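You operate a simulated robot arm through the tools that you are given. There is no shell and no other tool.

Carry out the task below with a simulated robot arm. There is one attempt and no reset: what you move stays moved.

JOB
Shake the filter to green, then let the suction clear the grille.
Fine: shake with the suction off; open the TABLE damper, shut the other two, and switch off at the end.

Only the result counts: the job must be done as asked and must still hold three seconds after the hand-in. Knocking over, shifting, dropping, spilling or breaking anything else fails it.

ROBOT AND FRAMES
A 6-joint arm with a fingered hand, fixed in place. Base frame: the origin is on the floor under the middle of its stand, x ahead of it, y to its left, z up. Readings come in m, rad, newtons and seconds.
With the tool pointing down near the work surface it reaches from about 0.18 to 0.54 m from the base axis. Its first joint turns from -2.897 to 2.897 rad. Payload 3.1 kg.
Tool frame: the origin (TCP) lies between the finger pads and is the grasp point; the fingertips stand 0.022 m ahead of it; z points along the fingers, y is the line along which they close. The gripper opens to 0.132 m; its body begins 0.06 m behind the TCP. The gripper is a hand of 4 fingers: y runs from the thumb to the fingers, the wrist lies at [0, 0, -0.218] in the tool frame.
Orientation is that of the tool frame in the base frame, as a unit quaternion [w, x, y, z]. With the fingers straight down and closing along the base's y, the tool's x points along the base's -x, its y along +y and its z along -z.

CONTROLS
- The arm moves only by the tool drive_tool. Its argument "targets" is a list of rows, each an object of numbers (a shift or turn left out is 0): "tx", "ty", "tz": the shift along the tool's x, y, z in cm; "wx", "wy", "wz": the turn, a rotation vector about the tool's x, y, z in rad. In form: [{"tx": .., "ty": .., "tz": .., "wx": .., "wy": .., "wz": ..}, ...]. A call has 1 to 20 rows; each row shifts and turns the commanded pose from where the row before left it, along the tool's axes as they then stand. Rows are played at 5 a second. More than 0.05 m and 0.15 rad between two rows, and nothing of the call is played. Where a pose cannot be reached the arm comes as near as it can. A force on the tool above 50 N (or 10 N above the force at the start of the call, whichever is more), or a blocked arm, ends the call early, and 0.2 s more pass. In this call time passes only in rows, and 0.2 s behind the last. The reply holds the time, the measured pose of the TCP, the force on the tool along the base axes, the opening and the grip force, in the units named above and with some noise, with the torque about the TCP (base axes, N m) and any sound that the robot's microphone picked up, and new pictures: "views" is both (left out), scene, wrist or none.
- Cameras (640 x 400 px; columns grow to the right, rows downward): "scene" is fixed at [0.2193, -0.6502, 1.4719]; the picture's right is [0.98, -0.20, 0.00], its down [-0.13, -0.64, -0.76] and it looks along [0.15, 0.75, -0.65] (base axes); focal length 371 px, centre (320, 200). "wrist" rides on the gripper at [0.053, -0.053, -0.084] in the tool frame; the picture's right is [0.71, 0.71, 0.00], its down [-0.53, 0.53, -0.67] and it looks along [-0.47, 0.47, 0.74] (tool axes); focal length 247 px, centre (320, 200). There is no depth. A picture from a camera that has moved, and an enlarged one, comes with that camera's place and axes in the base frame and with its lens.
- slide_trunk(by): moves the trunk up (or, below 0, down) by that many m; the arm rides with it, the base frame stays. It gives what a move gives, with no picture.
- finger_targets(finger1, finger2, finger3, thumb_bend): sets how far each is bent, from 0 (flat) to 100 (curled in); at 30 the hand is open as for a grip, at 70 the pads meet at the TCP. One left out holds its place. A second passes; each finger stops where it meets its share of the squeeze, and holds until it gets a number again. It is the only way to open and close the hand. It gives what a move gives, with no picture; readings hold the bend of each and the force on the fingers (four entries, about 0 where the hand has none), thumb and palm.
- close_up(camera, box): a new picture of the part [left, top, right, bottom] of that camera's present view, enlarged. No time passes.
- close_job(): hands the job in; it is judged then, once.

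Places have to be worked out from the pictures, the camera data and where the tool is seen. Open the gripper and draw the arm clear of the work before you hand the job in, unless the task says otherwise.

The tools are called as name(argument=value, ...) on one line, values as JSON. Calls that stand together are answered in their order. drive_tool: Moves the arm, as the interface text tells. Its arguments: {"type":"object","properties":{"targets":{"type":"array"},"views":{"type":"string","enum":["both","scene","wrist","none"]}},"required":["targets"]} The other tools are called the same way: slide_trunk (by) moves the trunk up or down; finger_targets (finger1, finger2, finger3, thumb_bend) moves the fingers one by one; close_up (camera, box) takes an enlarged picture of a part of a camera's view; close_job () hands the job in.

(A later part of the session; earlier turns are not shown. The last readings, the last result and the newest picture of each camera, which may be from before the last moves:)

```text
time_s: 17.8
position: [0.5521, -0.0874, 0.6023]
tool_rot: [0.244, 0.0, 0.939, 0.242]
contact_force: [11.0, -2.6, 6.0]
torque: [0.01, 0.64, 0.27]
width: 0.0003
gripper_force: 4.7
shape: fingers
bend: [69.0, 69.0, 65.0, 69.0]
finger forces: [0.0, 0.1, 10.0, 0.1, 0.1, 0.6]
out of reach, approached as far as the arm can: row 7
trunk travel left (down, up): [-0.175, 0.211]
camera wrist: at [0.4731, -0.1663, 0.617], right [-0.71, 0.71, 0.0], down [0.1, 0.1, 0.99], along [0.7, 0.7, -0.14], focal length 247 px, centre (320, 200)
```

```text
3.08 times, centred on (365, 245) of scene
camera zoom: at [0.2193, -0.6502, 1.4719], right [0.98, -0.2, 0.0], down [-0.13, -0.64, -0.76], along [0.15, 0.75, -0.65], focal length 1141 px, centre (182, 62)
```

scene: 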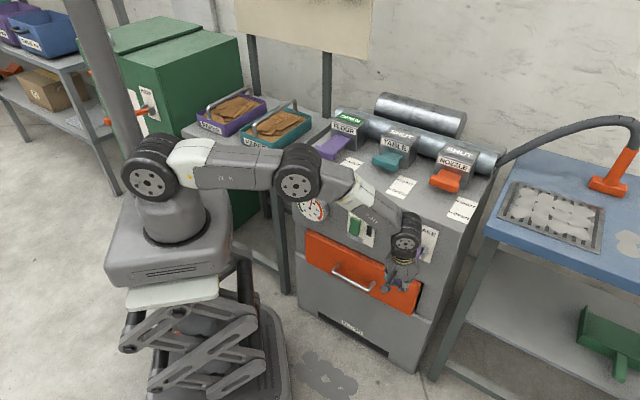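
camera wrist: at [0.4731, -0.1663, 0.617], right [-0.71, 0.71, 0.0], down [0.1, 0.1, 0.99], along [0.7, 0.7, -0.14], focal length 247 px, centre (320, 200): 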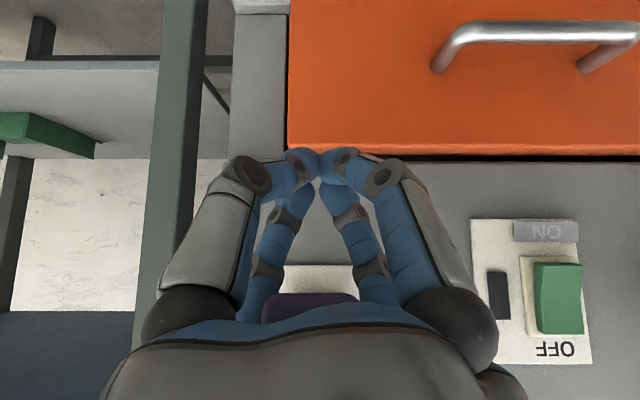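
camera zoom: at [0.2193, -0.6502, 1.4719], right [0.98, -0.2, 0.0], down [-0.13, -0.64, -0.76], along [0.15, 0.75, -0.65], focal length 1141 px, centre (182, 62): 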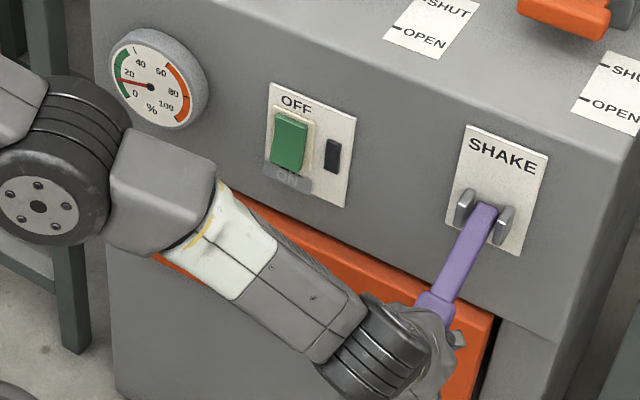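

The gauge now reads about 10 %, well into green, with the suction still off. I bring the lever back up and open the hand.

drive_tool(targets=[{"tx": -0.35, "ty": 0.35, "tz": -1.29, "wx": 0.0707, "wy": 0.0707}, {"tx": -0.35, "ty": 0.35, "tz": -1.29, "wx": 0.0707, "wy": 0.0707}, {"tx": -0.35, "ty": 0.35, "tz": -1.29, "wx": 0.0707, "wy": 0.0707}, {"tx": -0.35, "ty": 0.35, "tz": -1.29, "wx": 0.0707, "wy": 0.0707}, {"tx": -0.35, "ty": 0.35, "tz": -1.29, "wx": 0.0707, "wy": 0.0707}, {"tx": 0.1, "ty": -0.1, "tz": -1.0}], views="none")

finger_targets(finger1=30, finger2=30, finger3=30, thumb_bend=30)

close_up(camera="wrist", box=[0, 0, 640, 400])

close_up(camera="scene", box=[285, 180, 445, 310])

```text
time_s: 19.2
position: [0.5432, -0.0944, 0.6741]
tool_rot: [0.068, -0.001, 0.995, 0.071]
contact_force: [11.1, -11.6, -18.3]
torque: [0.48, 0.73, -0.15]
width: 0.0001
gripper_force: 9.4
shape: fingers
bend: [69.0, 69.0, 62.0, 68.0]
finger forces: [0.0, 0.0, 14.6, 0.0, 4.4, 0.0]
trunk travel left (down, up): [-0.175, 0.211]
```

```text
time_s: 20.2
position: [0.542, -0.0952, 0.6767]
tool_rot: [0.071, 0.001, 0.995, 0.071]
contact_force: [-0.6, 0.7, 0.6]
torque: [0.01, -0.02, -0.01]
width: 0.0873
gripper_force: 0.1
shape: fingers
bend: [30.0, 30.0, 30.0, 30.0]
finger forces: [0.0, 0.0, 0.0, 0.0, 0.0, 0.1]
trunk travel left (down, up): [-0.175, 0.211]
```

```text
1.00 times, centred on (320, 200) of wrist (not enlarged: the box is as wide or as high as the picture)
camera zoom: at [0.4777, -0.1587, 0.7432], right [-0.71, 0.71, 0.0], down [0.42, 0.42, 0.8], along [0.57, 0.57, -0.6], focal length 247 px, centre (320, 200)
```

zoom: 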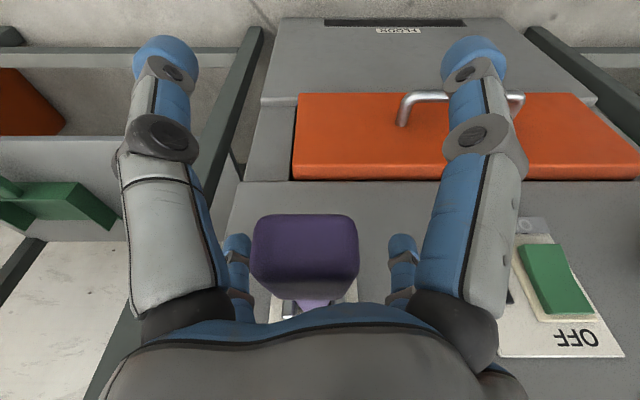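

```text
3.08 times, centred on (365, 245) of scene
camera zoom: at [0.2193, -0.6502, 1.4719], right [0.98, -0.2, 0.0], down [-0.13, -0.64, -0.76], along [0.15, 0.75, -0.65], focal length 1141 px, centre (182, 62)
```

zoom: 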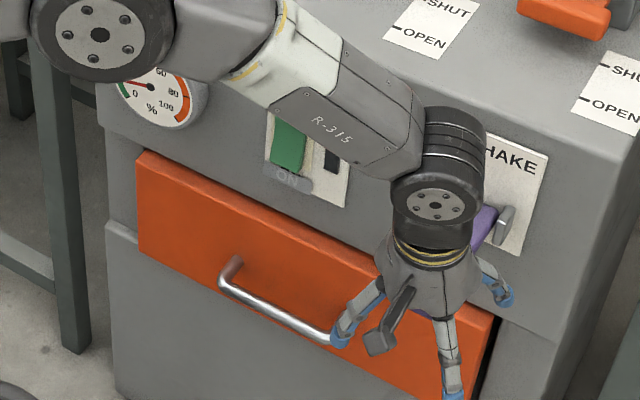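

The hand is open with the lever free. I back straight out, level the tool, rise, and move over to view the TABLE damper handle from the front.

drive_tool(targets=[{"tz": -3.0}, {"tz": -3.5}, {"tz": -3.5}, {"tz": -3.5}, {"wx": 0.0707, "wy": 0.0707, "tz": -3.5}, {"wx": 0.0707, "wy": 0.0707, "tz": -3.5}, {"tz": -4.5}, {"tz": -4.0}, {"tx": 0.5, "ty": 3.8}, {"tx": 0.5, "ty": 3.8}, {"tx": 0.5, "ty": 3.8}, {"tx": 0.5, "ty": 3.8}, {"tx": 0.5, "ty": 3.8}, {"tx": 0.5, "ty": 3.0}])

close_up(camera="scene", box=[285, 180, 445, 310])

```text
time_s: 23.2
position: [0.4824, 0.0995, 0.964]
tool_rot: [-0.001, 0.0, 1.0, 0.0]
contact_force: [0.2, -0.3, 0.2]
torque: [0.02, 0.01, 0.02]
width: 0.0876
gripper_force: 0.1
shape: fingers
bend: [30.0, 30.0, 30.0, 30.0]
finger forces: [0.0, 0.0, 0.1, 0.1, 0.0, 0.0]
trunk travel left (down, up): [-0.175, 0.211]
camera wrist: at [0.4296, 0.0465, 1.0473], right [-0.71, 0.71, 0.0], down [0.53, 0.53, 0.67], along [0.47, 0.47, -0.74], focal length 247 px, centre (320, 200)
```

scene: 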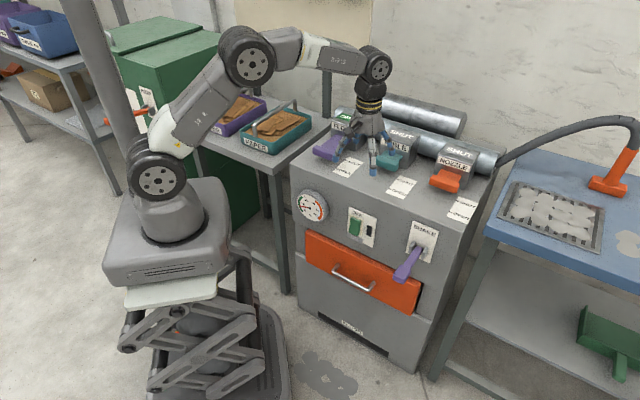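
wrist: 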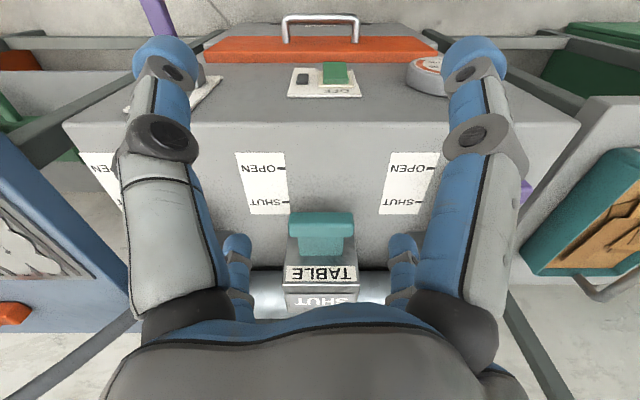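

```text
3.08 times, centred on (365, 245) of scene
camera zoom: at [0.2193, -0.6502, 1.4719], right [0.98, -0.2, 0.0], down [-0.13, -0.64, -0.76], along [0.15, 0.75, -0.65], focal length 1141 px, centre (182, 62)
```

zoom: 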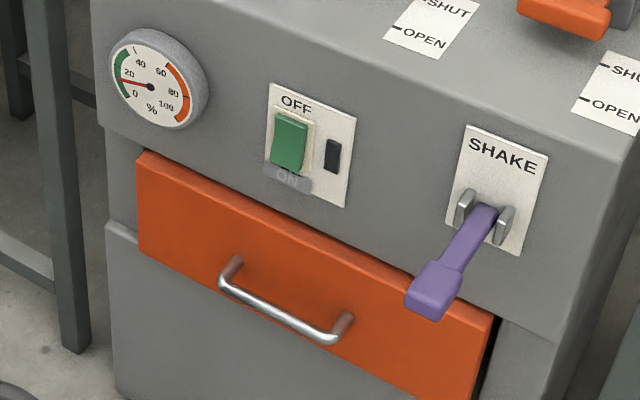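

The gauge stands at about 10 % and nothing else has moved. I zoom in on the TABLE handle to measure it.

close_up(camera="wrist", box=[230, 190, 430, 315])

close_up(camera="scene", box=[360, 115, 440, 175])

close_up(camera="scene", box=[300, 90, 420, 180])

```text
3.20 times, centred on (330, 252) of wrist
camera zoom: at [0.4296, 0.0465, 1.0473], right [-0.71, 0.71, 0.0], down [0.53, 0.53, 0.67], along [0.47, 0.47, -0.74], focal length 790 px, centre (288, 32)
```

zoom: 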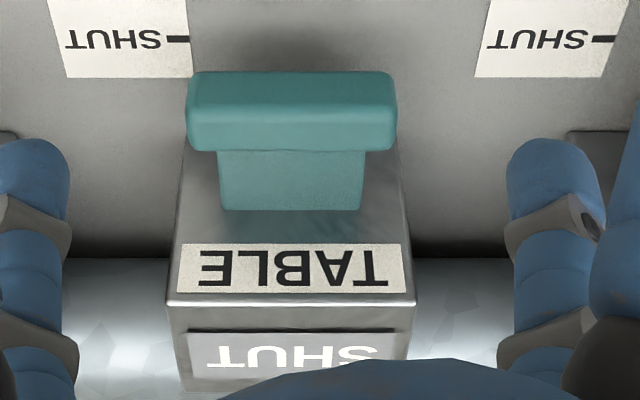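

```text
6.67 times, centred on (400, 145) of scene
camera zoom: at [0.2193, -0.6502, 1.4719], right [0.98, -0.2, 0.0], down [-0.13, -0.64, -0.76], along [0.15, 0.75, -0.65], focal length 2472 px, centre (-213, 567)
```

zoom: 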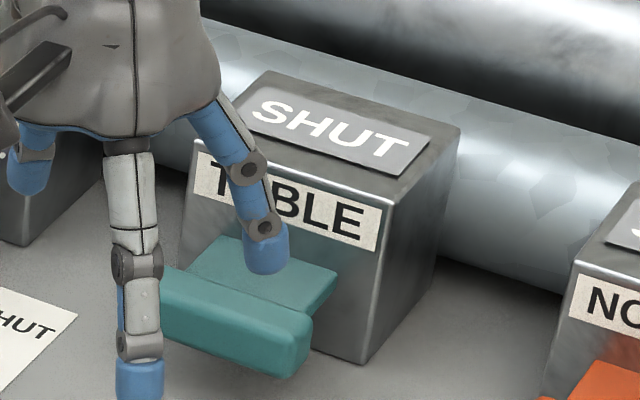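

```text
4.44 times, centred on (360, 135) of scene
camera zoom: at [0.2193, -0.6502, 1.4719], right [0.98, -0.2, 0.0], down [-0.13, -0.64, -0.76], along [0.15, 0.75, -0.65], focal length 1648 px, centre (142, 489)
```

zoom: 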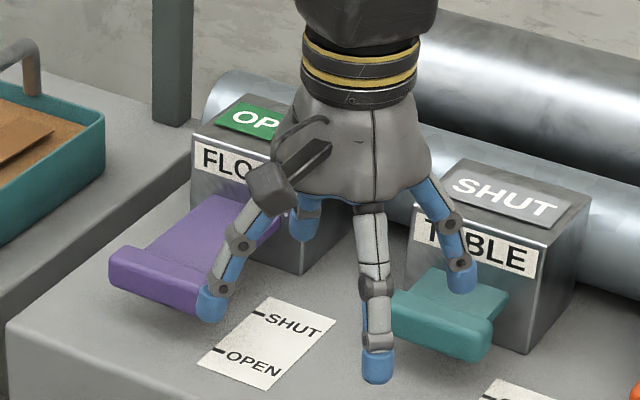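

The TABLE crossbar is about 7.9 cm wide at f≈0.557, r≈0.269, z≈0.845, with a 5.7 cm gap between its back and the box and a shaft 5.7 cm wide. I plan to hook the two rear digits behind the crossbar on either side of the shaft; first I move out above it to test reach.

drive_tool(targets=[{"tx": -2.1, "ty": 2.1, "tz": 1.6}, {"tx": -2.1, "ty": 2.1, "tz": 1.6}, {"tx": -2.1, "ty": 2.1, "tz": 1.6}, {"tx": -2.1, "ty": 2.1, "tz": 1.6}])

close_up(camera="scene", box=[340, 90, 460, 180])

```text
time_s: 24.2
position: [0.5359, 0.172, 0.9003]
tool_rot: [-0.001, 0.0, 1.0, -0.001]
contact_force: [-0.5, 0.6, -0.1]
torque: [-0.02, 0.01, 0.01]
width: 0.0876
gripper_force: 0.0
shape: fingers
bend: [30.0, 30.0, 30.0, 30.0]
finger forces: [0.0, 0.0, 0.0, 0.0, 0.0, 0.0]
out of reach, approached as far as the arm can: row 3, 4
trunk travel left (down, up): [-0.175, 0.211]
camera wrist: at [0.4839, 0.1186, 0.9843], right [-0.71, 0.71, 0.0], down [0.53, 0.53, 0.67], along [0.47, 0.47, -0.74], focal length 247 px, centre (320, 200)
```

scene: 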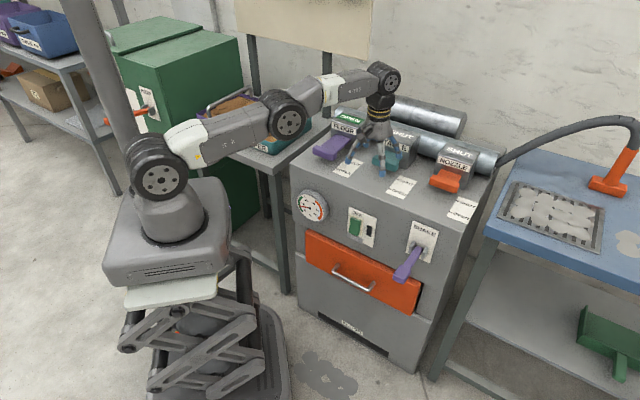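
wrist: 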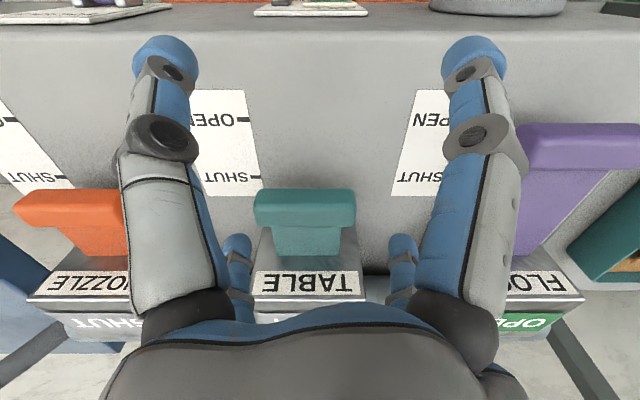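

```text
4.44 times, centred on (400, 135) of scene
camera zoom: at [0.2193, -0.6502, 1.4719], right [0.98, -0.2, 0.0], down [-0.13, -0.64, -0.76], along [0.15, 0.75, -0.65], focal length 1648 px, centre (-36, 489)
```

zoom: 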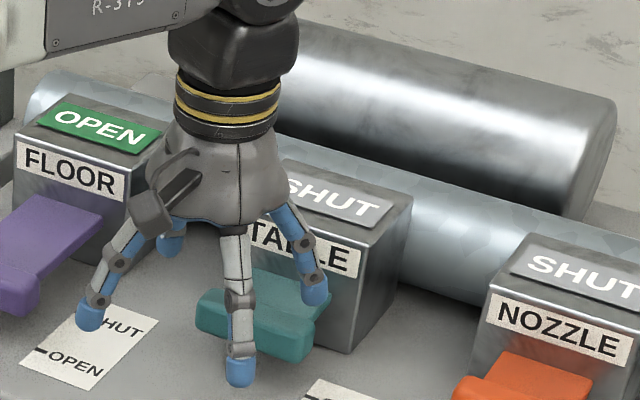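

With a vertical tool the arm runs out of reach at radius 0.563, so I tilt the tool 0.3 rad forward (toward the machine) at this safe height and see where the TCP ends up.

drive_tool(targets=[{"wx": -0.0707, "wy": -0.0707}, {"wx": -0.0707, "wy": -0.0707}, {"wx": -0.0707, "wy": -0.0707}], views="wrist")

```text
time_s: 25.0
position: [0.5358, 0.1712, 0.8986]
tool_rot: [0.107, 0.0, 0.989, 0.106]
contact_force: [0.7, 0.4, 0.5]
torque: [-0.01, 0.0, -0.05]
width: 0.0875
gripper_force: 0.1
shape: fingers
bend: [30.0, 30.0, 30.0, 30.0]
finger forces: [0.0, 0.0, 0.0, 0.0, 0.0, 0.0]
trunk travel left (down, up): [-0.175, 0.211]
camera wrist: at [0.4676, 0.1039, 0.9565], right [-0.71, 0.71, 0.0], down [0.36, 0.36, 0.86], along [0.61, 0.61, -0.51], focal length 247 px, centre (320, 200)
```

wrist: 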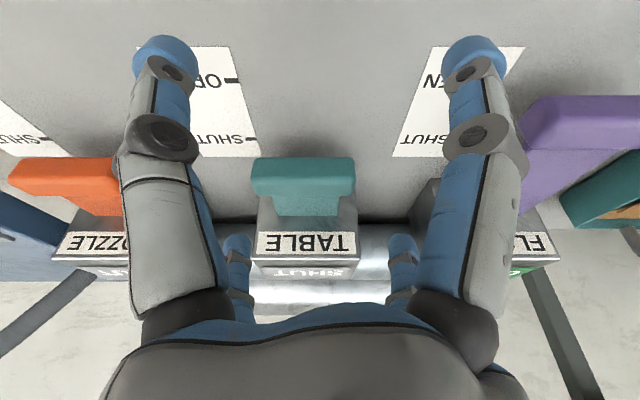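

The crossbar is confirmed at f≈0.558, r≈0.269. I shift 3.5 cm toward the machine and 1.2 cm right at the same height, then check alignment before descending.

drive_tool(targets=[{"tx": -1.6, "ty": 0.75, "tz": 0.52}, {"tx": -1.6, "ty": 0.75, "tz": 0.52}])

close_up(camera="wrist", box=[180, 130, 460, 305])

close_up(camera="scene", box=[340, 90, 460, 180])

```text
time_s: 25.6
position: [0.5699, 0.1903, 0.8965]
tool_rot: [0.105, 0.0, 0.989, 0.105]
contact_force: [0.2, -0.6, -0.3]
torque: [-0.02, 0.0, -0.03]
width: 0.0877
gripper_force: 0.0
shape: fingers
bend: [30.0, 30.0, 30.0, 30.0]
finger forces: [0.0, 0.0, 0.1, 0.1, 0.0, 0.1]
trunk travel left (down, up): [-0.175, 0.211]
camera wrist: at [0.5017, 0.1218, 0.9548], right [-0.71, 0.71, 0.0], down [0.36, 0.36, 0.86], along [0.61, 0.61, -0.51], focal length 247 px, centre (320, 200)
```

scene: 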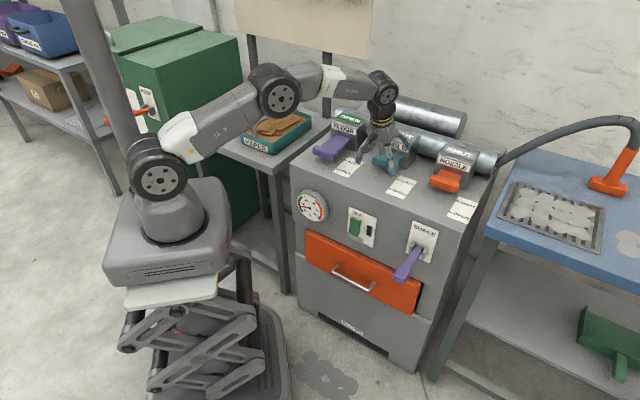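
wrist: 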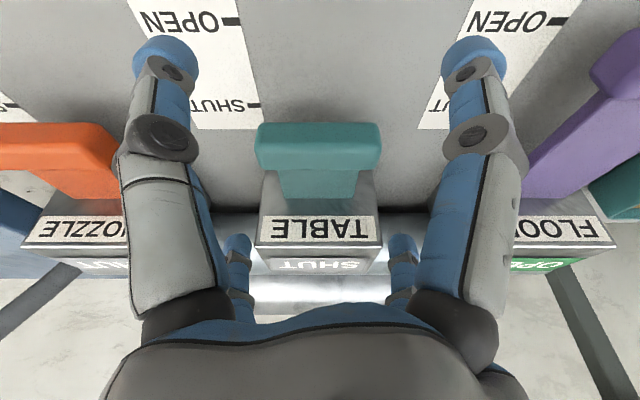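

```text
2.29 times, centred on (320, 218) of wrist
camera zoom: at [0.5017, 0.1218, 0.9548], right [-0.71, 0.71, 0.0], down [0.36, 0.36, 0.86], along [0.61, 0.61, -0.51], focal length 564 px, centre (320, 160)
```

zoom: 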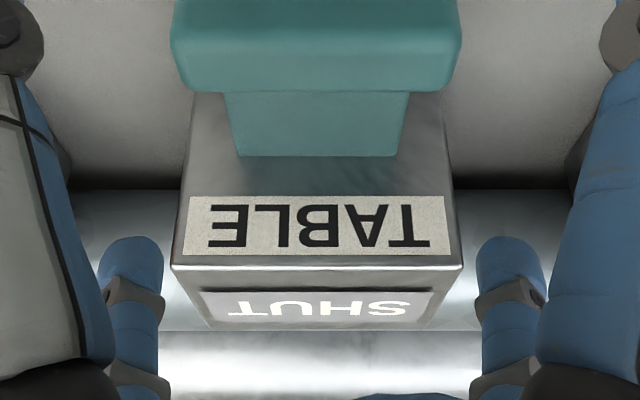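

```text
4.44 times, centred on (400, 135) of scene
camera zoom: at [0.2193, -0.6502, 1.4719], right [0.98, -0.2, 0.0], down [-0.13, -0.64, -0.76], along [0.15, 0.75, -0.65], focal length 1648 px, centre (-36, 489)
```

zoom: 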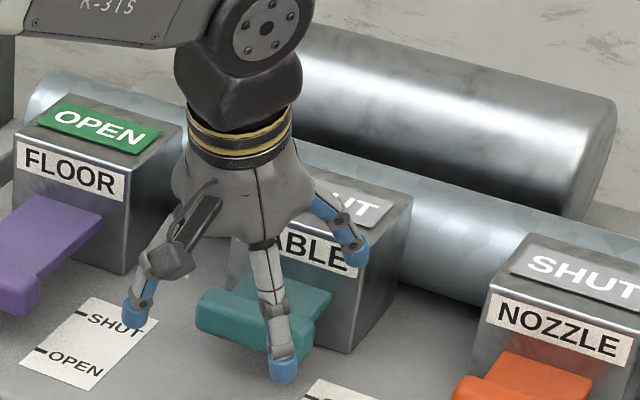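

The digits straddle the handle symmetrically, rear digits clear of both the box front and the crossbar. I descend 5.8 cm straight down.

drive_tool(targets=[{"tx": 0.41, "ty": -0.41, "tz": 1.85}, {"tx": 0.41, "ty": -0.41, "tz": 1.85}, {"tx": 0.41, "ty": -0.41, "tz": 1.85}])

close_up(camera="wrist", box=[180, 130, 460, 305])

close_up(camera="scene", box=[340, 90, 460, 180])

```text
time_s: 26.4
position: [0.5697, 0.1873, 0.838]
tool_rot: [0.106, 0.0, 0.989, 0.106]
contact_force: [-0.6, -0.1, -0.2]
torque: [0.01, 0.0, -0.03]
width: 0.0877
gripper_force: 0.0
shape: fingers
bend: [30.0, 30.0, 30.0, 30.0]
finger forces: [0.1, 0.0, 0.0, 0.1, 0.0, 0.0]
trunk travel left (down, up): [-0.175, 0.211]
camera wrist: at [0.5019, 0.1201, 0.896], right [-0.71, 0.71, 0.0], down [0.36, 0.36, 0.86], along [0.61, 0.61, -0.51], focal length 247 px, centre (320, 200)
```

scene: 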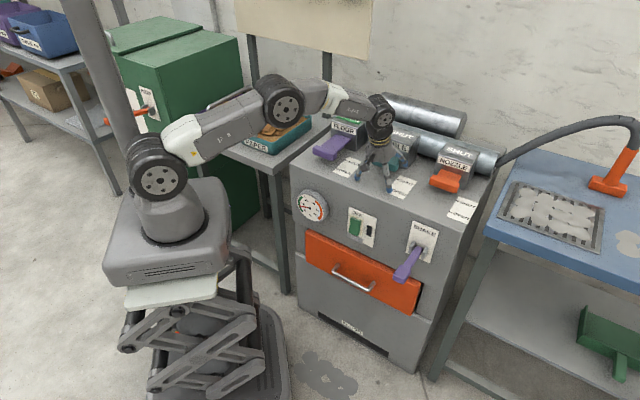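
wrist: 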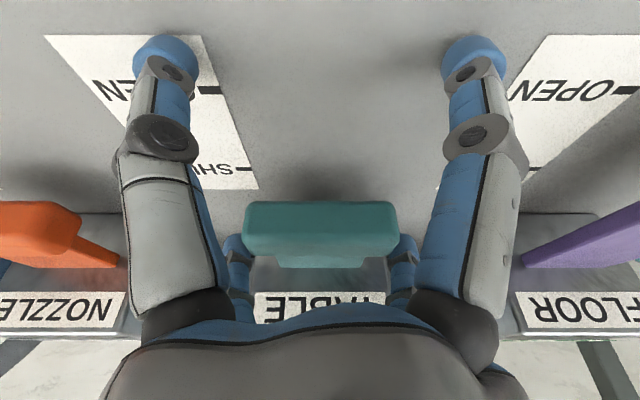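

```text
2.29 times, centred on (320, 218) of wrist
camera zoom: at [0.5019, 0.1201, 0.896], right [-0.71, 0.71, 0.0], down [0.36, 0.36, 0.86], along [0.61, 0.61, -0.51], focal length 564 px, centre (320, 160)
```

zoom: 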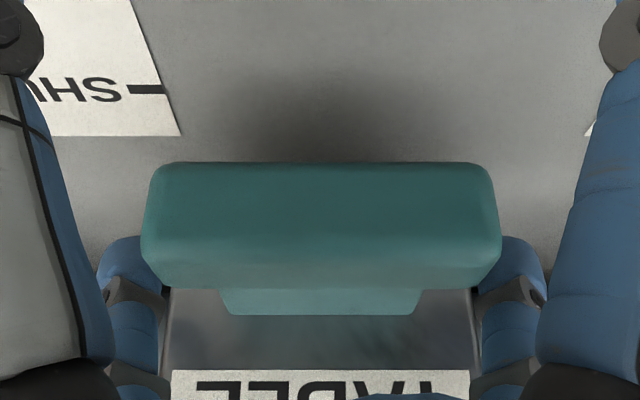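

```text
4.44 times, centred on (400, 135) of scene
camera zoom: at [0.2193, -0.6502, 1.4719], right [0.98, -0.2, 0.0], down [-0.13, -0.64, -0.76], along [0.15, 0.75, -0.65], focal length 1648 px, centre (-36, 489)
```

zoom: 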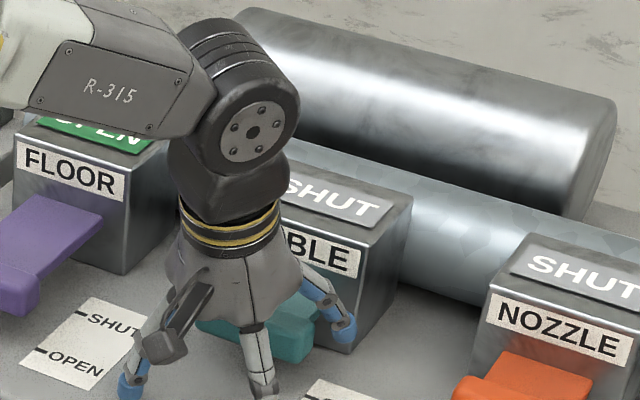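

The rear digits are behind the crossbar's ends. I close the hand partly so they tuck in beside the shaft.

finger_targets(finger1=50, finger2=50, finger3=50, thumb_bend=50)

close_up(camera="wrist", box=[100, 50, 540, 325])

```text
time_s: 27.4
position: [0.5693, 0.1884, 0.8388]
tool_rot: [0.106, 0.001, 0.989, 0.105]
contact_force: [-0.7, -0.4, 4.7]
torque: [0.09, -0.09, 0.01]
width: 0.0411
gripper_force: 5.6
shape: fingers
bend: [50.0, 45.0, 45.0, 50.0]
finger forces: [0.1, 5.6, 5.7, 0.1, 0.1, 0.0]
trunk travel left (down, up): [-0.175, 0.211]
```

```text
1.45 times, centred on (320, 188) of wrist
camera zoom: at [0.5013, 0.1199, 0.8968], right [-0.71, 0.71, 0.0], down [0.36, 0.36, 0.86], along [0.61, 0.61, -0.51], focal length 359 px, centre (320, 218)
```

zoom: 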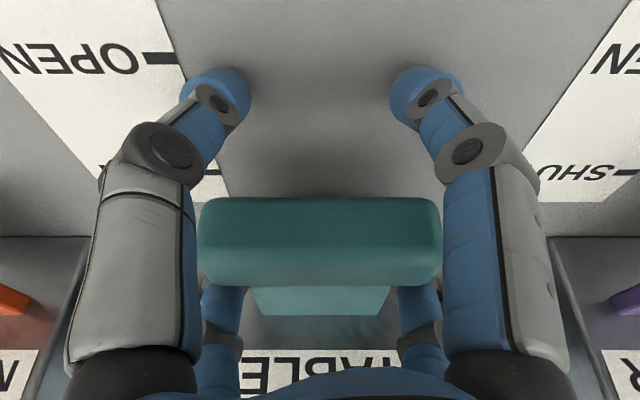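

Fingers 2 and 3 are the rear digits, touching with about 5.6 N each. I now pull straight toward the robot.

drive_tool(targets=[{"tx": 0.81, "ty": -0.81, "tz": -0.35}, {"tx": 0.81, "ty": -0.81, "tz": -0.35}, {"tx": 0.81, "ty": -0.81, "tz": -0.35}, {"tx": 0.81, "ty": -0.81, "tz": -0.35}])

close_up(camera="scene", box=[340, 90, 460, 180])

```text
time_s: 28.4
position: [0.5386, 0.1571, 0.8392]
tool_rot: [0.107, 0.0, 0.989, 0.106]
contact_force: [12.4, 10.5, 2.4]
torque: [-0.1, 0.09, -0.01]
width: 0.041
gripper_force: 9.1
shape: fingers
bend: [50.0, 45.0, 45.0, 50.0]
finger forces: [0.1, 9.2, 8.0, 0.0, 0.0, 0.0]
trunk travel left (down, up): [-0.175, 0.211]
camera wrist: at [0.4701, 0.0888, 0.8969], right [-0.71, 0.71, 0.0], down [0.36, 0.36, 0.86], along [0.61, 0.61, -0.51], focal length 247 px, centre (320, 200)
```

scene: 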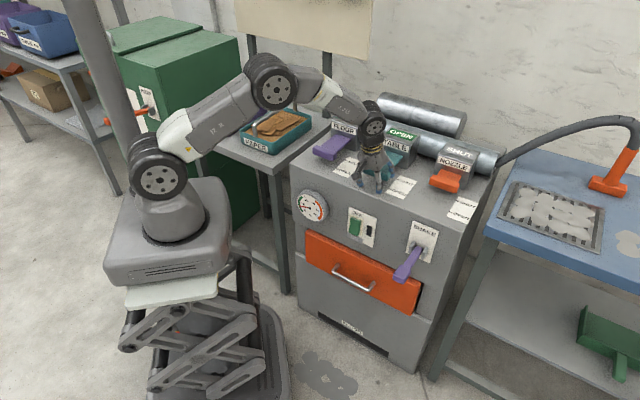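
wrist: 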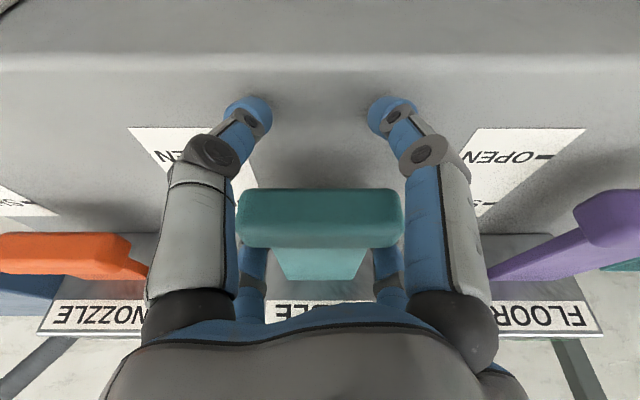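

```text
4.44 times, centred on (400, 135) of scene
camera zoom: at [0.2193, -0.6502, 1.4719], right [0.98, -0.2, 0.0], down [-0.13, -0.64, -0.76], along [0.15, 0.75, -0.65], focal length 1648 px, centre (-36, 489)
```

zoom: 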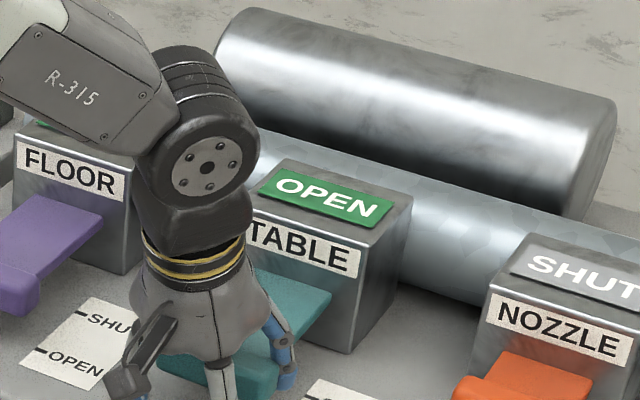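

TABLE now shows OPEN. I pull slightly further to seat it fully at its end.

drive_tool(targets=[{"tx": 0.4, "ty": -0.4, "tz": -0.17}, {"tx": 0.4, "ty": -0.4, "tz": -0.17}], views="wrist")

```text
time_s: 29.0
position: [0.5368, 0.1538, 0.8416]
tool_rot: [0.115, 0.0, 0.987, 0.108]
contact_force: [22.3, 22.5, -7.1]
torque: [-0.48, 0.43, 0.03]
width: 0.0408
gripper_force: 13.4
shape: fingers
bend: [50.0, 44.0, 44.0, 50.0]
finger forces: [0.1, 13.8, 13.9, 0.1, 0.0, 0.0]
trunk travel left (down, up): [-0.175, 0.211]
stopped in row 2: the force on the tool passed its limit at 53 N (the readings are from after the stop); the commanded pose is now the measured one
camera wrist: at [0.4671, 0.0865, 0.8983], right [-0.71, 0.71, -0.01], down [0.35, 0.36, 0.87], along [0.62, 0.61, -0.5], focal length 247 px, centre (320, 200)
```

wrist: 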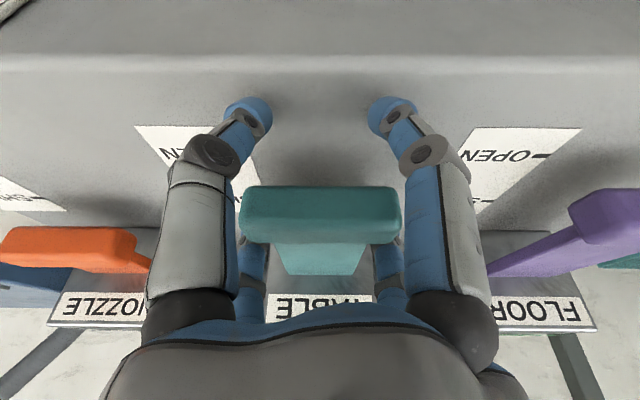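

The end stop is reached (force limit), TABLE is fully open. I ease forward a little, open the digits, and lift straight up.

drive_tool(targets=[{"tx": -0.5, "ty": 0.5, "tz": 0.2}], views="none")

finger_targets(finger1=30, finger2=30, finger3=30, thumb_bend=30)

drive_tool(targets=[{"tx": -0.4, "ty": 0.4, "tz": -2.0}, {"tx": -0.4, "ty": 0.4, "tz": -2.0}, {"tx": -0.8, "ty": 0.8, "tz": -4.0}, {"tx": -0.4, "ty": 0.4, "tz": -3.0}])

close_up(camera="scene", box=[310, 90, 430, 180])

```text
time_s: 29.4
position: [0.5383, 0.1564, 0.8424]
tool_rot: [0.112, 0.001, 0.988, 0.108]
contact_force: [6.7, 8.9, -0.3]
torque: [-0.11, 0.06, 0.04]
width: 0.0409
gripper_force: 6.9
shape: fingers
bend: [50.0, 44.0, 44.0, 50.0]
finger forces: [0.0, 7.1, 7.1, 0.0, 0.1, 0.0]
trunk travel left (down, up): [-0.175, 0.211]
```

```text
time_s: 30.4
position: [0.5368, 0.1563, 0.8436]
tool_rot: [0.113, 0.001, 0.988, 0.108]
contact_force: [0.1, -0.2, -0.2]
torque: [0.03, 0.02, -0.01]
width: 0.0875
gripper_force: 0.0
shape: fingers
bend: [30.0, 30.0, 30.0, 30.0]
finger forces: [0.0, 0.1, 0.0, 0.1, 0.1, 0.0]
trunk travel left (down, up): [-0.175, 0.211]
```

```text
time_s: 31.4
position: [0.5313, 0.1509, 0.9569]
tool_rot: [0.112, 0.001, 0.988, 0.108]
contact_force: [0.7, 0.1, 0.0]
torque: [-0.01, 0.0, -0.03]
width: 0.0876
gripper_force: 0.0
shape: fingers
bend: [30.0, 30.0, 30.0, 30.0]
finger forces: [0.0, 0.0, 0.1, 0.1, 0.1, 0.0]
trunk travel left (down, up): [-0.175, 0.211]
camera wrist: at [0.4618, 0.0835, 1.0134], right [-0.71, 0.71, -0.01], down [0.35, 0.36, 0.87], along [0.62, 0.61, -0.5], focal length 247 px, centre (320, 200)
```

scene: 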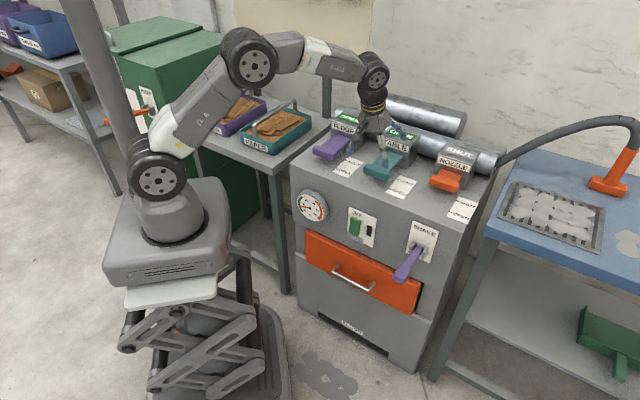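
wrist: 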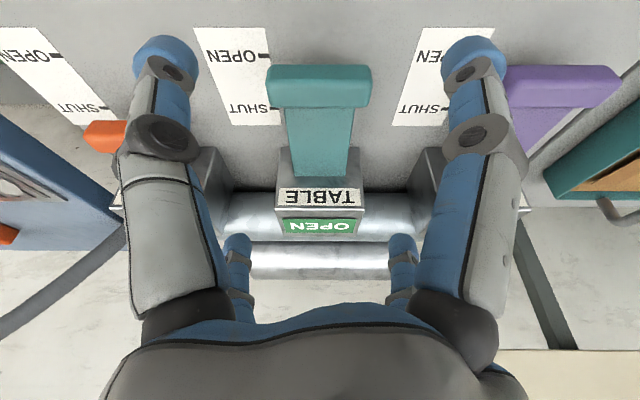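

```text
4.44 times, centred on (370, 135) of scene
camera zoom: at [0.2193, -0.6502, 1.4719], right [0.98, -0.2, 0.0], down [-0.13, -0.64, -0.76], along [0.15, 0.75, -0.65], focal length 1648 px, centre (98, 489)
```

zoom: 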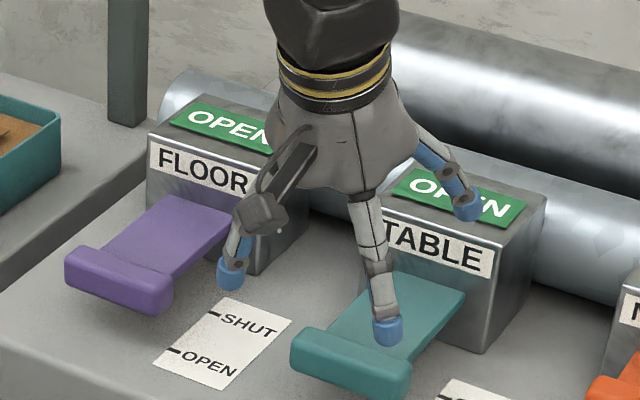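

TABLE is fully open and the hand is clear. I move laterally to a point in front of and above the FLOOR handle and close the hand into a fist for pushing.

drive_tool(targets=[{"tx": 3.3, "ty": 1.9, "tz": -0.3}, {"tx": 3.3, "ty": 1.9, "tz": -0.3}, {"tx": 3.3, "ty": 1.9, "tz": -0.3}, {"tx": 3.3, "ty": 1.9, "tz": -0.3}, {"tx": 3.3, "ty": 1.9, "tz": -0.3}], views="none")

finger_targets(finger1=70, finger2=70, finger3=70, thumb_bend=70)

close_up(camera="wrist", box=[0, 0, 640, 400])

close_up(camera="scene", box=[280, 90, 420, 195])

```text
time_s: 32.6
position: [0.3643, 0.2444, 0.9554]
tool_rot: [0.114, 0.001, 0.988, 0.108]
contact_force: [-0.2, 0.0, -0.1]
torque: [0.02, -0.02, 0.0]
width: 0.0874
gripper_force: 0.1
shape: fingers
bend: [30.0, 30.0, 30.0, 30.0]
finger forces: [0.0, 0.0, 0.1, 0.1, 0.0, 0.0]
trunk travel left (down, up): [-0.175, 0.211]
```

```text
time_s: 33.6
position: [0.366, 0.246, 0.9541]
tool_rot: [0.114, 0.001, 0.988, 0.109]
contact_force: [0.0, 0.2, -0.3]
torque: [0.01, -0.01, 0.0]
width: 0.0
gripper_force: 0.1
shape: fingers
bend: [69.0, 69.0, 69.0, 69.0]
finger forces: [0.0, 0.1, 0.1, 0.1, 0.1, 0.0]
trunk travel left (down, up): [-0.175, 0.211]
```

```text
1.00 times, centred on (320, 200) of wrist (not enlarged: the box is as wide or as high as the picture)
camera zoom: at [0.2957, 0.177, 1.0107], right [-0.71, 0.71, -0.01], down [0.35, 0.36, 0.87], along [0.62, 0.61, -0.5], focal length 247 px, centre (320, 200)
```

zoom: 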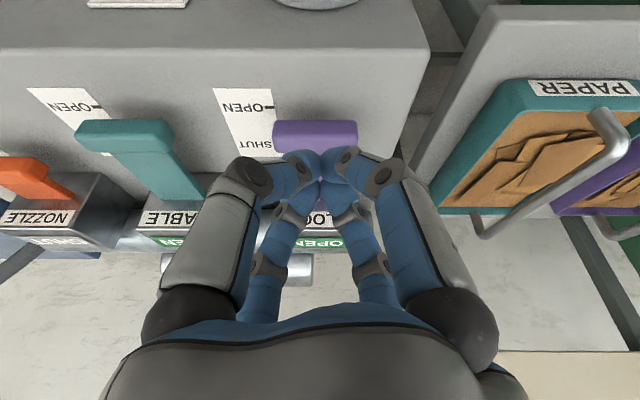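

```text
3.81 times, centred on (350, 142) of scene
camera zoom: at [0.2193, -0.6502, 1.4719], right [0.98, -0.2, 0.0], down [-0.13, -0.64, -0.76], along [0.15, 0.75, -0.65], focal length 1413 px, centre (206, 419)
```

zoom: 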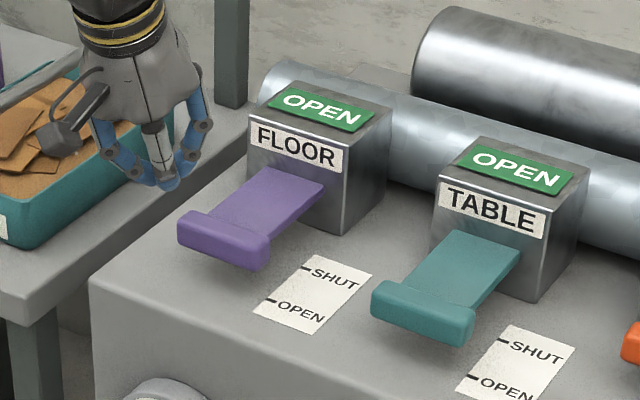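

The fist is aligned with the FLOOR crossbar (r≈0.087, front face f≈0.492) and about 3 cm short of it. I descend to its height.

drive_tool(targets=[{"tx": 0.75, "ty": -0.75, "tz": 3.4}, {"tx": 0.75, "ty": -0.75, "tz": 3.4}, {"tx": 0.75, "ty": -0.75, "tz": 3.4}])

close_up(camera="scene", box=[280, 90, 420, 195])

```text
time_s: 34.4
position: [0.367, 0.244, 0.8475]
tool_rot: [0.114, 0.001, 0.988, 0.109]
contact_force: [0.0, 0.0, -0.8]
torque: [0.0, 0.04, -0.01]
width: 0.0
gripper_force: 0.0
shape: fingers
bend: [69.0, 69.0, 69.0, 69.0]
finger forces: [0.0, 0.0, 0.1, 0.0, 0.0, 0.1]
trunk travel left (down, up): [-0.175, 0.211]
camera wrist: at [0.2972, 0.1762, 0.904], right [-0.71, 0.71, -0.01], down [0.35, 0.36, 0.87], along [0.62, 0.61, -0.5], focal length 247 px, centre (320, 200)
```

scene: 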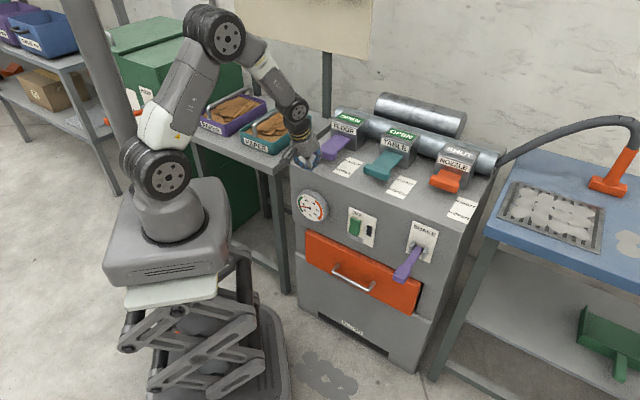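
wrist: 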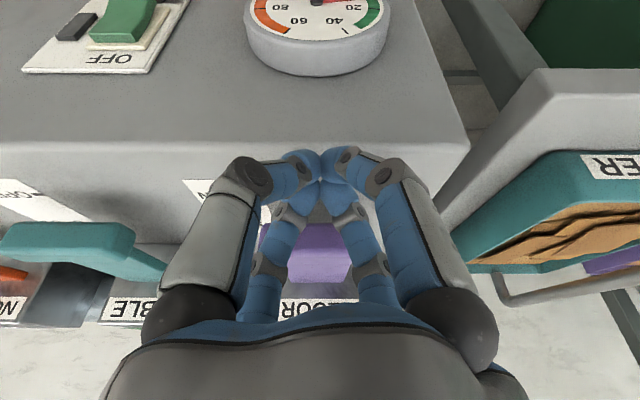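

```text
3.81 times, centred on (350, 142) of scene
camera zoom: at [0.2193, -0.6502, 1.4719], right [0.98, -0.2, 0.0], down [-0.13, -0.64, -0.76], along [0.15, 0.75, -0.65], focal length 1413 px, centre (206, 419)
```

zoom: 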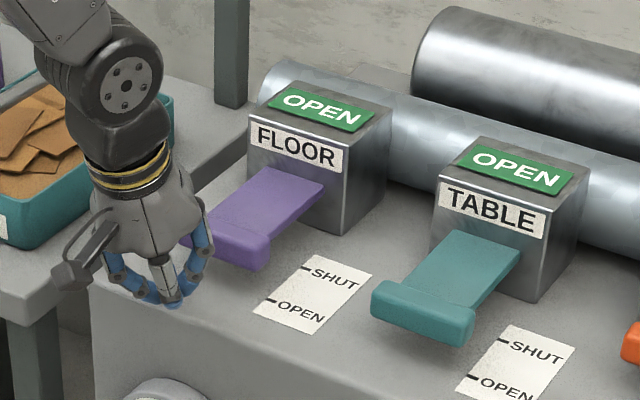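

The fist is in front of the FLOOR crossbar at the right height. I push straight toward the machine in small steps.

drive_tool(targets=[{"tx": -0.945, "ty": 0.945, "tz": 0.414}, {"tx": -0.945, "ty": 0.945, "tz": 0.414}, {"tx": -0.945, "ty": 0.945, "tz": 0.414}, {"tx": -0.945, "ty": 0.945, "tz": 0.414}, {"tx": -0.81, "ty": 0.81, "tz": 0.36}])

close_up(camera="scene", box=[280, 90, 420, 195])

```text
time_s: 35.6
position: [0.4141, 0.2939, 0.8468]
tool_rot: [0.113, 0.0, 0.988, 0.109]
contact_force: [-0.1, -0.8, -0.6]
torque: [0.0, -0.01, -0.01]
width: 0.0002
gripper_force: 0.2
shape: fingers
bend: [69.0, 69.0, 69.0, 69.0]
finger forces: [0.0, 0.2, 0.4, 0.1, 0.0, 0.0]
trunk travel left (down, up): [-0.175, 0.211]
camera wrist: at [0.3452, 0.2246, 0.9045], right [-0.71, 0.71, -0.01], down [0.35, 0.36, 0.87], along [0.62, 0.61, -0.5], focal length 247 px, centre (320, 200)
```

scene: 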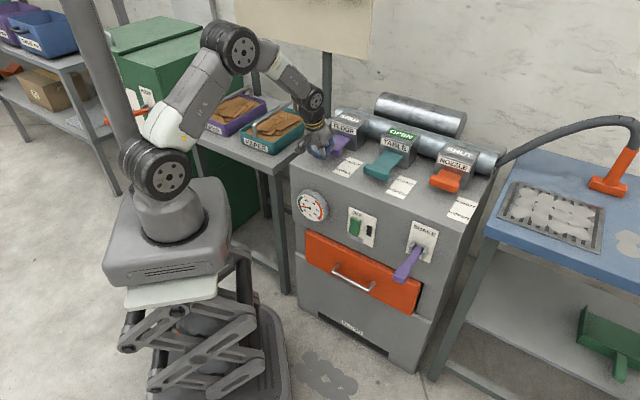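
wrist: 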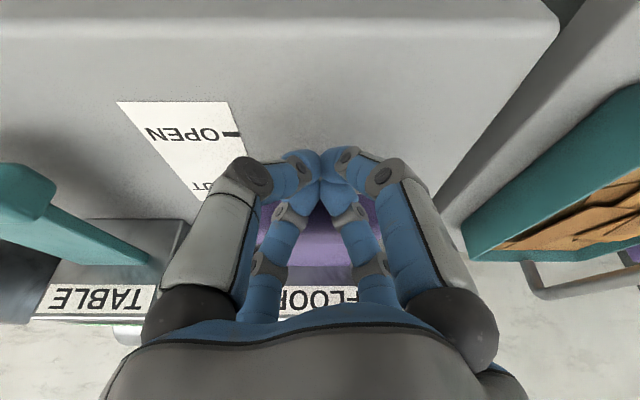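

```text
3.81 times, centred on (350, 142) of scene
camera zoom: at [0.2193, -0.6502, 1.4719], right [0.98, -0.2, 0.0], down [-0.13, -0.64, -0.76], along [0.15, 0.75, -0.65], focal length 1413 px, centre (206, 419)
```

zoom: 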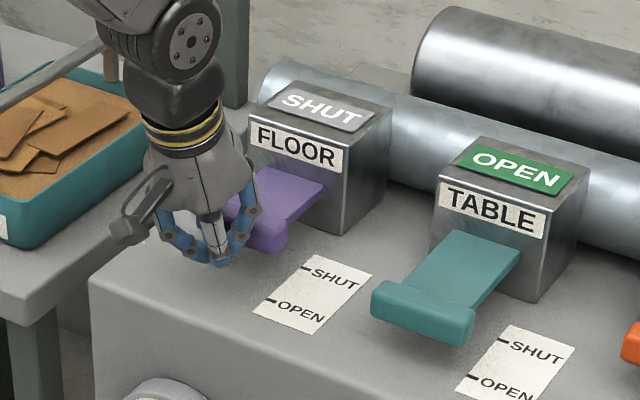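

FLOOR already shows SHUT, but the handle isn't fully home yet. I keep pushing until it meets its stop.

drive_tool(targets=[{"tx": -0.675, "ty": 0.675, "tz": 0.295}, {"tx": -0.675, "ty": 0.675, "tz": 0.295}, {"tx": -0.54, "ty": 0.54, "tz": 0.236}], views="wrist")

close_up(camera="scene", box=[280, 90, 480, 220])

```text
time_s: 36.4
position: [0.4334, 0.3121, 0.8494]
tool_rot: [0.112, 0.0, 0.988, 0.107]
contact_force: [-4.4, -5.6, -0.5]
torque: [0.02, 0.03, -0.06]
width: 0.0001
gripper_force: 2.9
shape: fingers
bend: [69.0, 69.0, 69.0, 69.0]
finger forces: [0.0, 2.9, 3.5, 0.1, 0.0, 0.0]
trunk travel left (down, up): [-0.175, 0.211]
camera wrist: at [0.3646, 0.2443, 0.9053], right [-0.71, 0.71, -0.01], down [0.35, 0.36, 0.86], along [0.61, 0.61, -0.5], focal length 247 px, centre (320, 200)
```

wrist: 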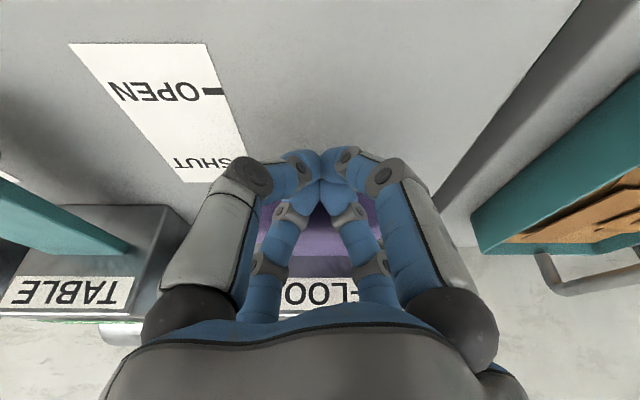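

```text
3.08 times, centred on (380, 155) of scene
camera zoom: at [0.2193, -0.6502, 1.4719], right [0.98, -0.2, 0.0], down [-0.13, -0.64, -0.76], along [0.15, 0.75, -0.65], focal length 1141 px, centre (135, 338)
```

zoom: 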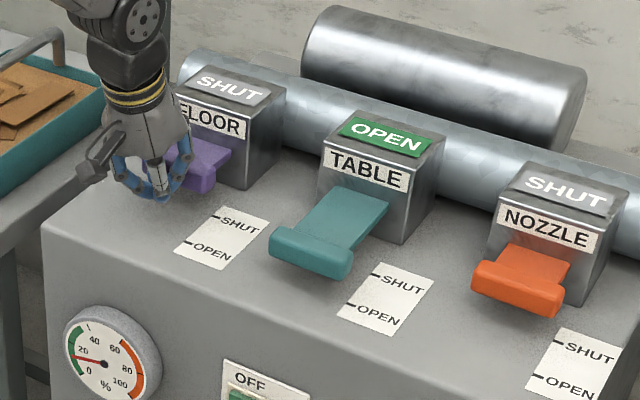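

FLOOR is nearly home with only 7 N contact. I nudge a little further to feel the stop.

drive_tool(targets=[{"tx": -0.4, "ty": 0.4, "tz": 0.175}, {"tx": -0.4, "ty": 0.4, "tz": 0.175}], views="none")

```text
time_s: 37.1
position: [0.434, 0.313, 0.8471]
tool_rot: [0.102, 0.001, 0.99, 0.1]
contact_force: [-18.9, -21.2, 7.4]
torque: [0.31, -0.28, -0.11]
width: 0.0
gripper_force: 14.6
shape: fingers
bend: [68.0, 70.0, 70.0, 69.0]
finger forces: [0.1, 12.8, 16.3, 0.0, 0.1, 0.0]
trunk travel left (down, up): [-0.175, 0.211]
stopped in row 2: the force on the tool passed its limit at 52 N (the readings are from after the stop); the commanded pose is now the measured one
```

FLOOR is hard against its stop. Now I back the fist away from the machine, then slide right to stand in front of the switch.

drive_tool(targets=[{"tx": 1.35, "ty": -1.35, "tz": -0.6}, {"tx": 2.7, "ty": -2.7, "tz": -1.2}, {"tx": 2.7, "ty": -2.7, "tz": -1.2}, {"tx": 2.0, "ty": -2.0, "tz": -0.9}, {"tx": -2.24, "ty": -3.59, "tz": -0.3}, {"tx": -2.24, "ty": -3.59, "tz": -0.3}, {"tx": -2.24, "ty": -3.59, "tz": -0.3}, {"tx": -2.24, "ty": -3.59, "tz": -0.3}])

close_up(camera="scene", box=[280, 90, 480, 220])

```text
time_s: 38.9
position: [0.4362, 0.0768, 0.8502]
tool_rot: [0.105, 0.0, 0.989, 0.103]
contact_force: [0.3, -0.3, -0.3]
torque: [0.02, 0.04, -0.01]
width: 0.0
gripper_force: 0.1
shape: fingers
bend: [69.0, 69.0, 69.0, 69.0]
finger forces: [0.0, 0.0, 0.0, 0.1, 0.0, 0.0]
trunk travel left (down, up): [-0.175, 0.211]
camera wrist: at [0.3673, 0.0094, 0.9091], right [-0.71, 0.71, 0.0], down [0.36, 0.37, 0.86], along [0.61, 0.6, -0.52], focal length 247 px, centre (320, 200)
```

scene: 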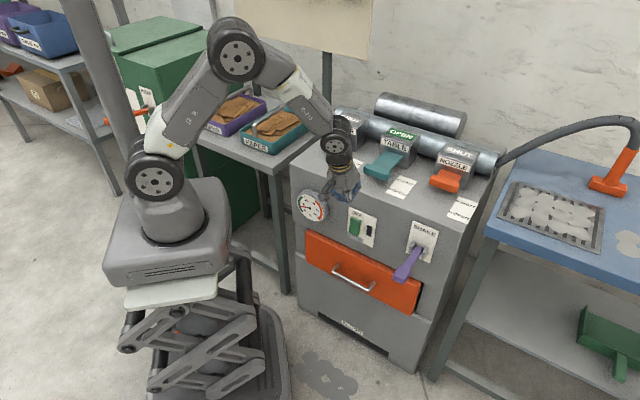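
wrist: 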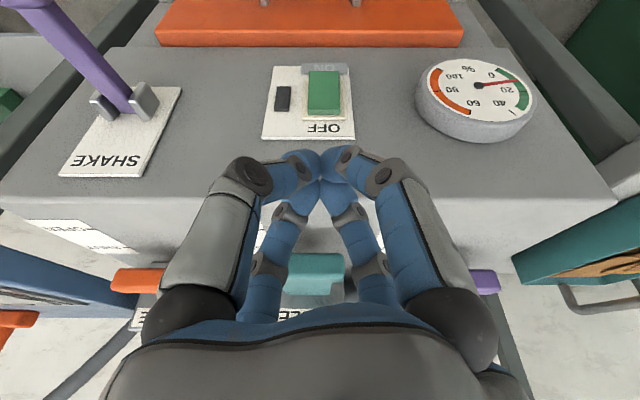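

```text
3.08 times, centred on (380, 155) of scene
camera zoom: at [0.2193, -0.6502, 1.4719], right [0.98, -0.2, 0.0], down [-0.13, -0.64, -0.76], along [0.15, 0.75, -0.65], focal length 1141 px, centre (135, 338)
```

zoom: 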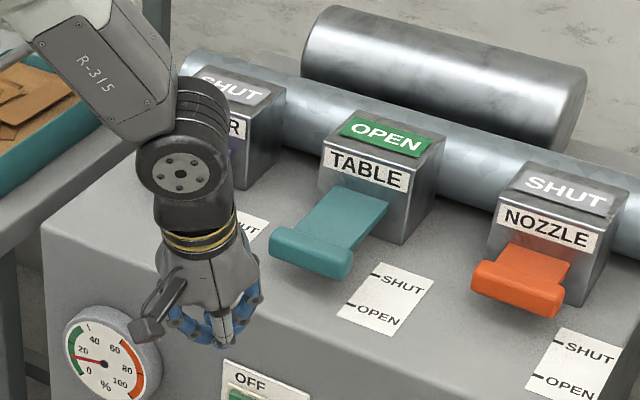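

The gauge, dampers and switch are all clearly visible: rocker at f≈0.437, r≈0.249, z from 0.635 (ON end) to 0.703 (OFF end). I tilt the closed hand toward horizontal so the fingertips lead, keeping the TCP in place.

drive_tool(targets=[{"wx": -0.0707, "wy": -0.0707}, {"wx": -0.0707, "wy": -0.0707}, {"wx": -0.0707, "wy": -0.0707}, {"wx": -0.0707, "wy": -0.0707}, {"wx": -0.0707, "wy": -0.0707}, {"wx": -0.0707, "wy": -0.0707}, {"wx": -0.0707, "wy": -0.0707}, {"wx": -0.0707, "wy": -0.0707}, {"wx": -0.0707, "wy": -0.0707}])

```text
time_s: 40.9
position: [0.5744, 0.0636, 1.0043]
tool_rot: [0.393, 0.0, 0.829, 0.397]
contact_force: [0.2, -0.2, 0.5]
torque: [0.03, 0.01, -0.03]
width: 0.0001
gripper_force: 0.0
shape: fingers
bend: [69.0, 69.0, 69.0, 69.0]
finger forces: [0.0, 0.0, 0.0, 0.1, 0.0, 0.0]
out of reach, approached as far as the arm can: row 4, 5, 6, 7, 8, 9
trunk travel left (down, up): [-0.175, 0.211]
camera wrist: at [0.4999, -0.0119, 0.9655], right [-0.71, 0.7, 0.0], down [-0.24, -0.24, 0.94], along [0.66, 0.67, 0.34], focal length 247 px, centre (320, 200)
```

scene: 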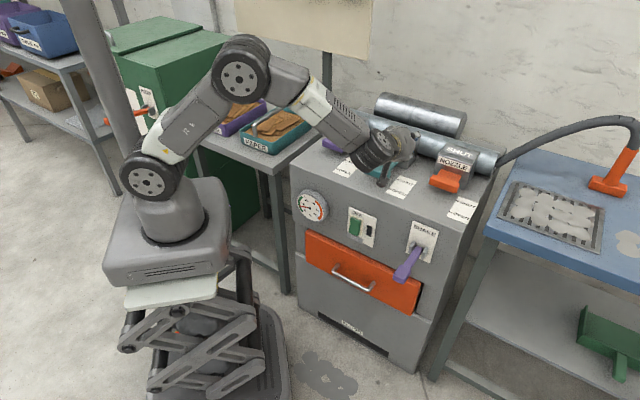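
wrist: 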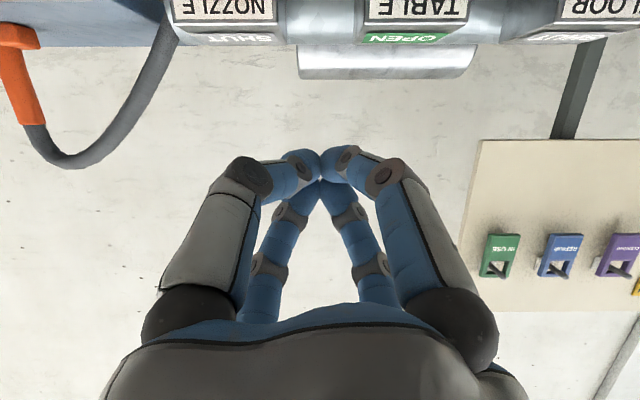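

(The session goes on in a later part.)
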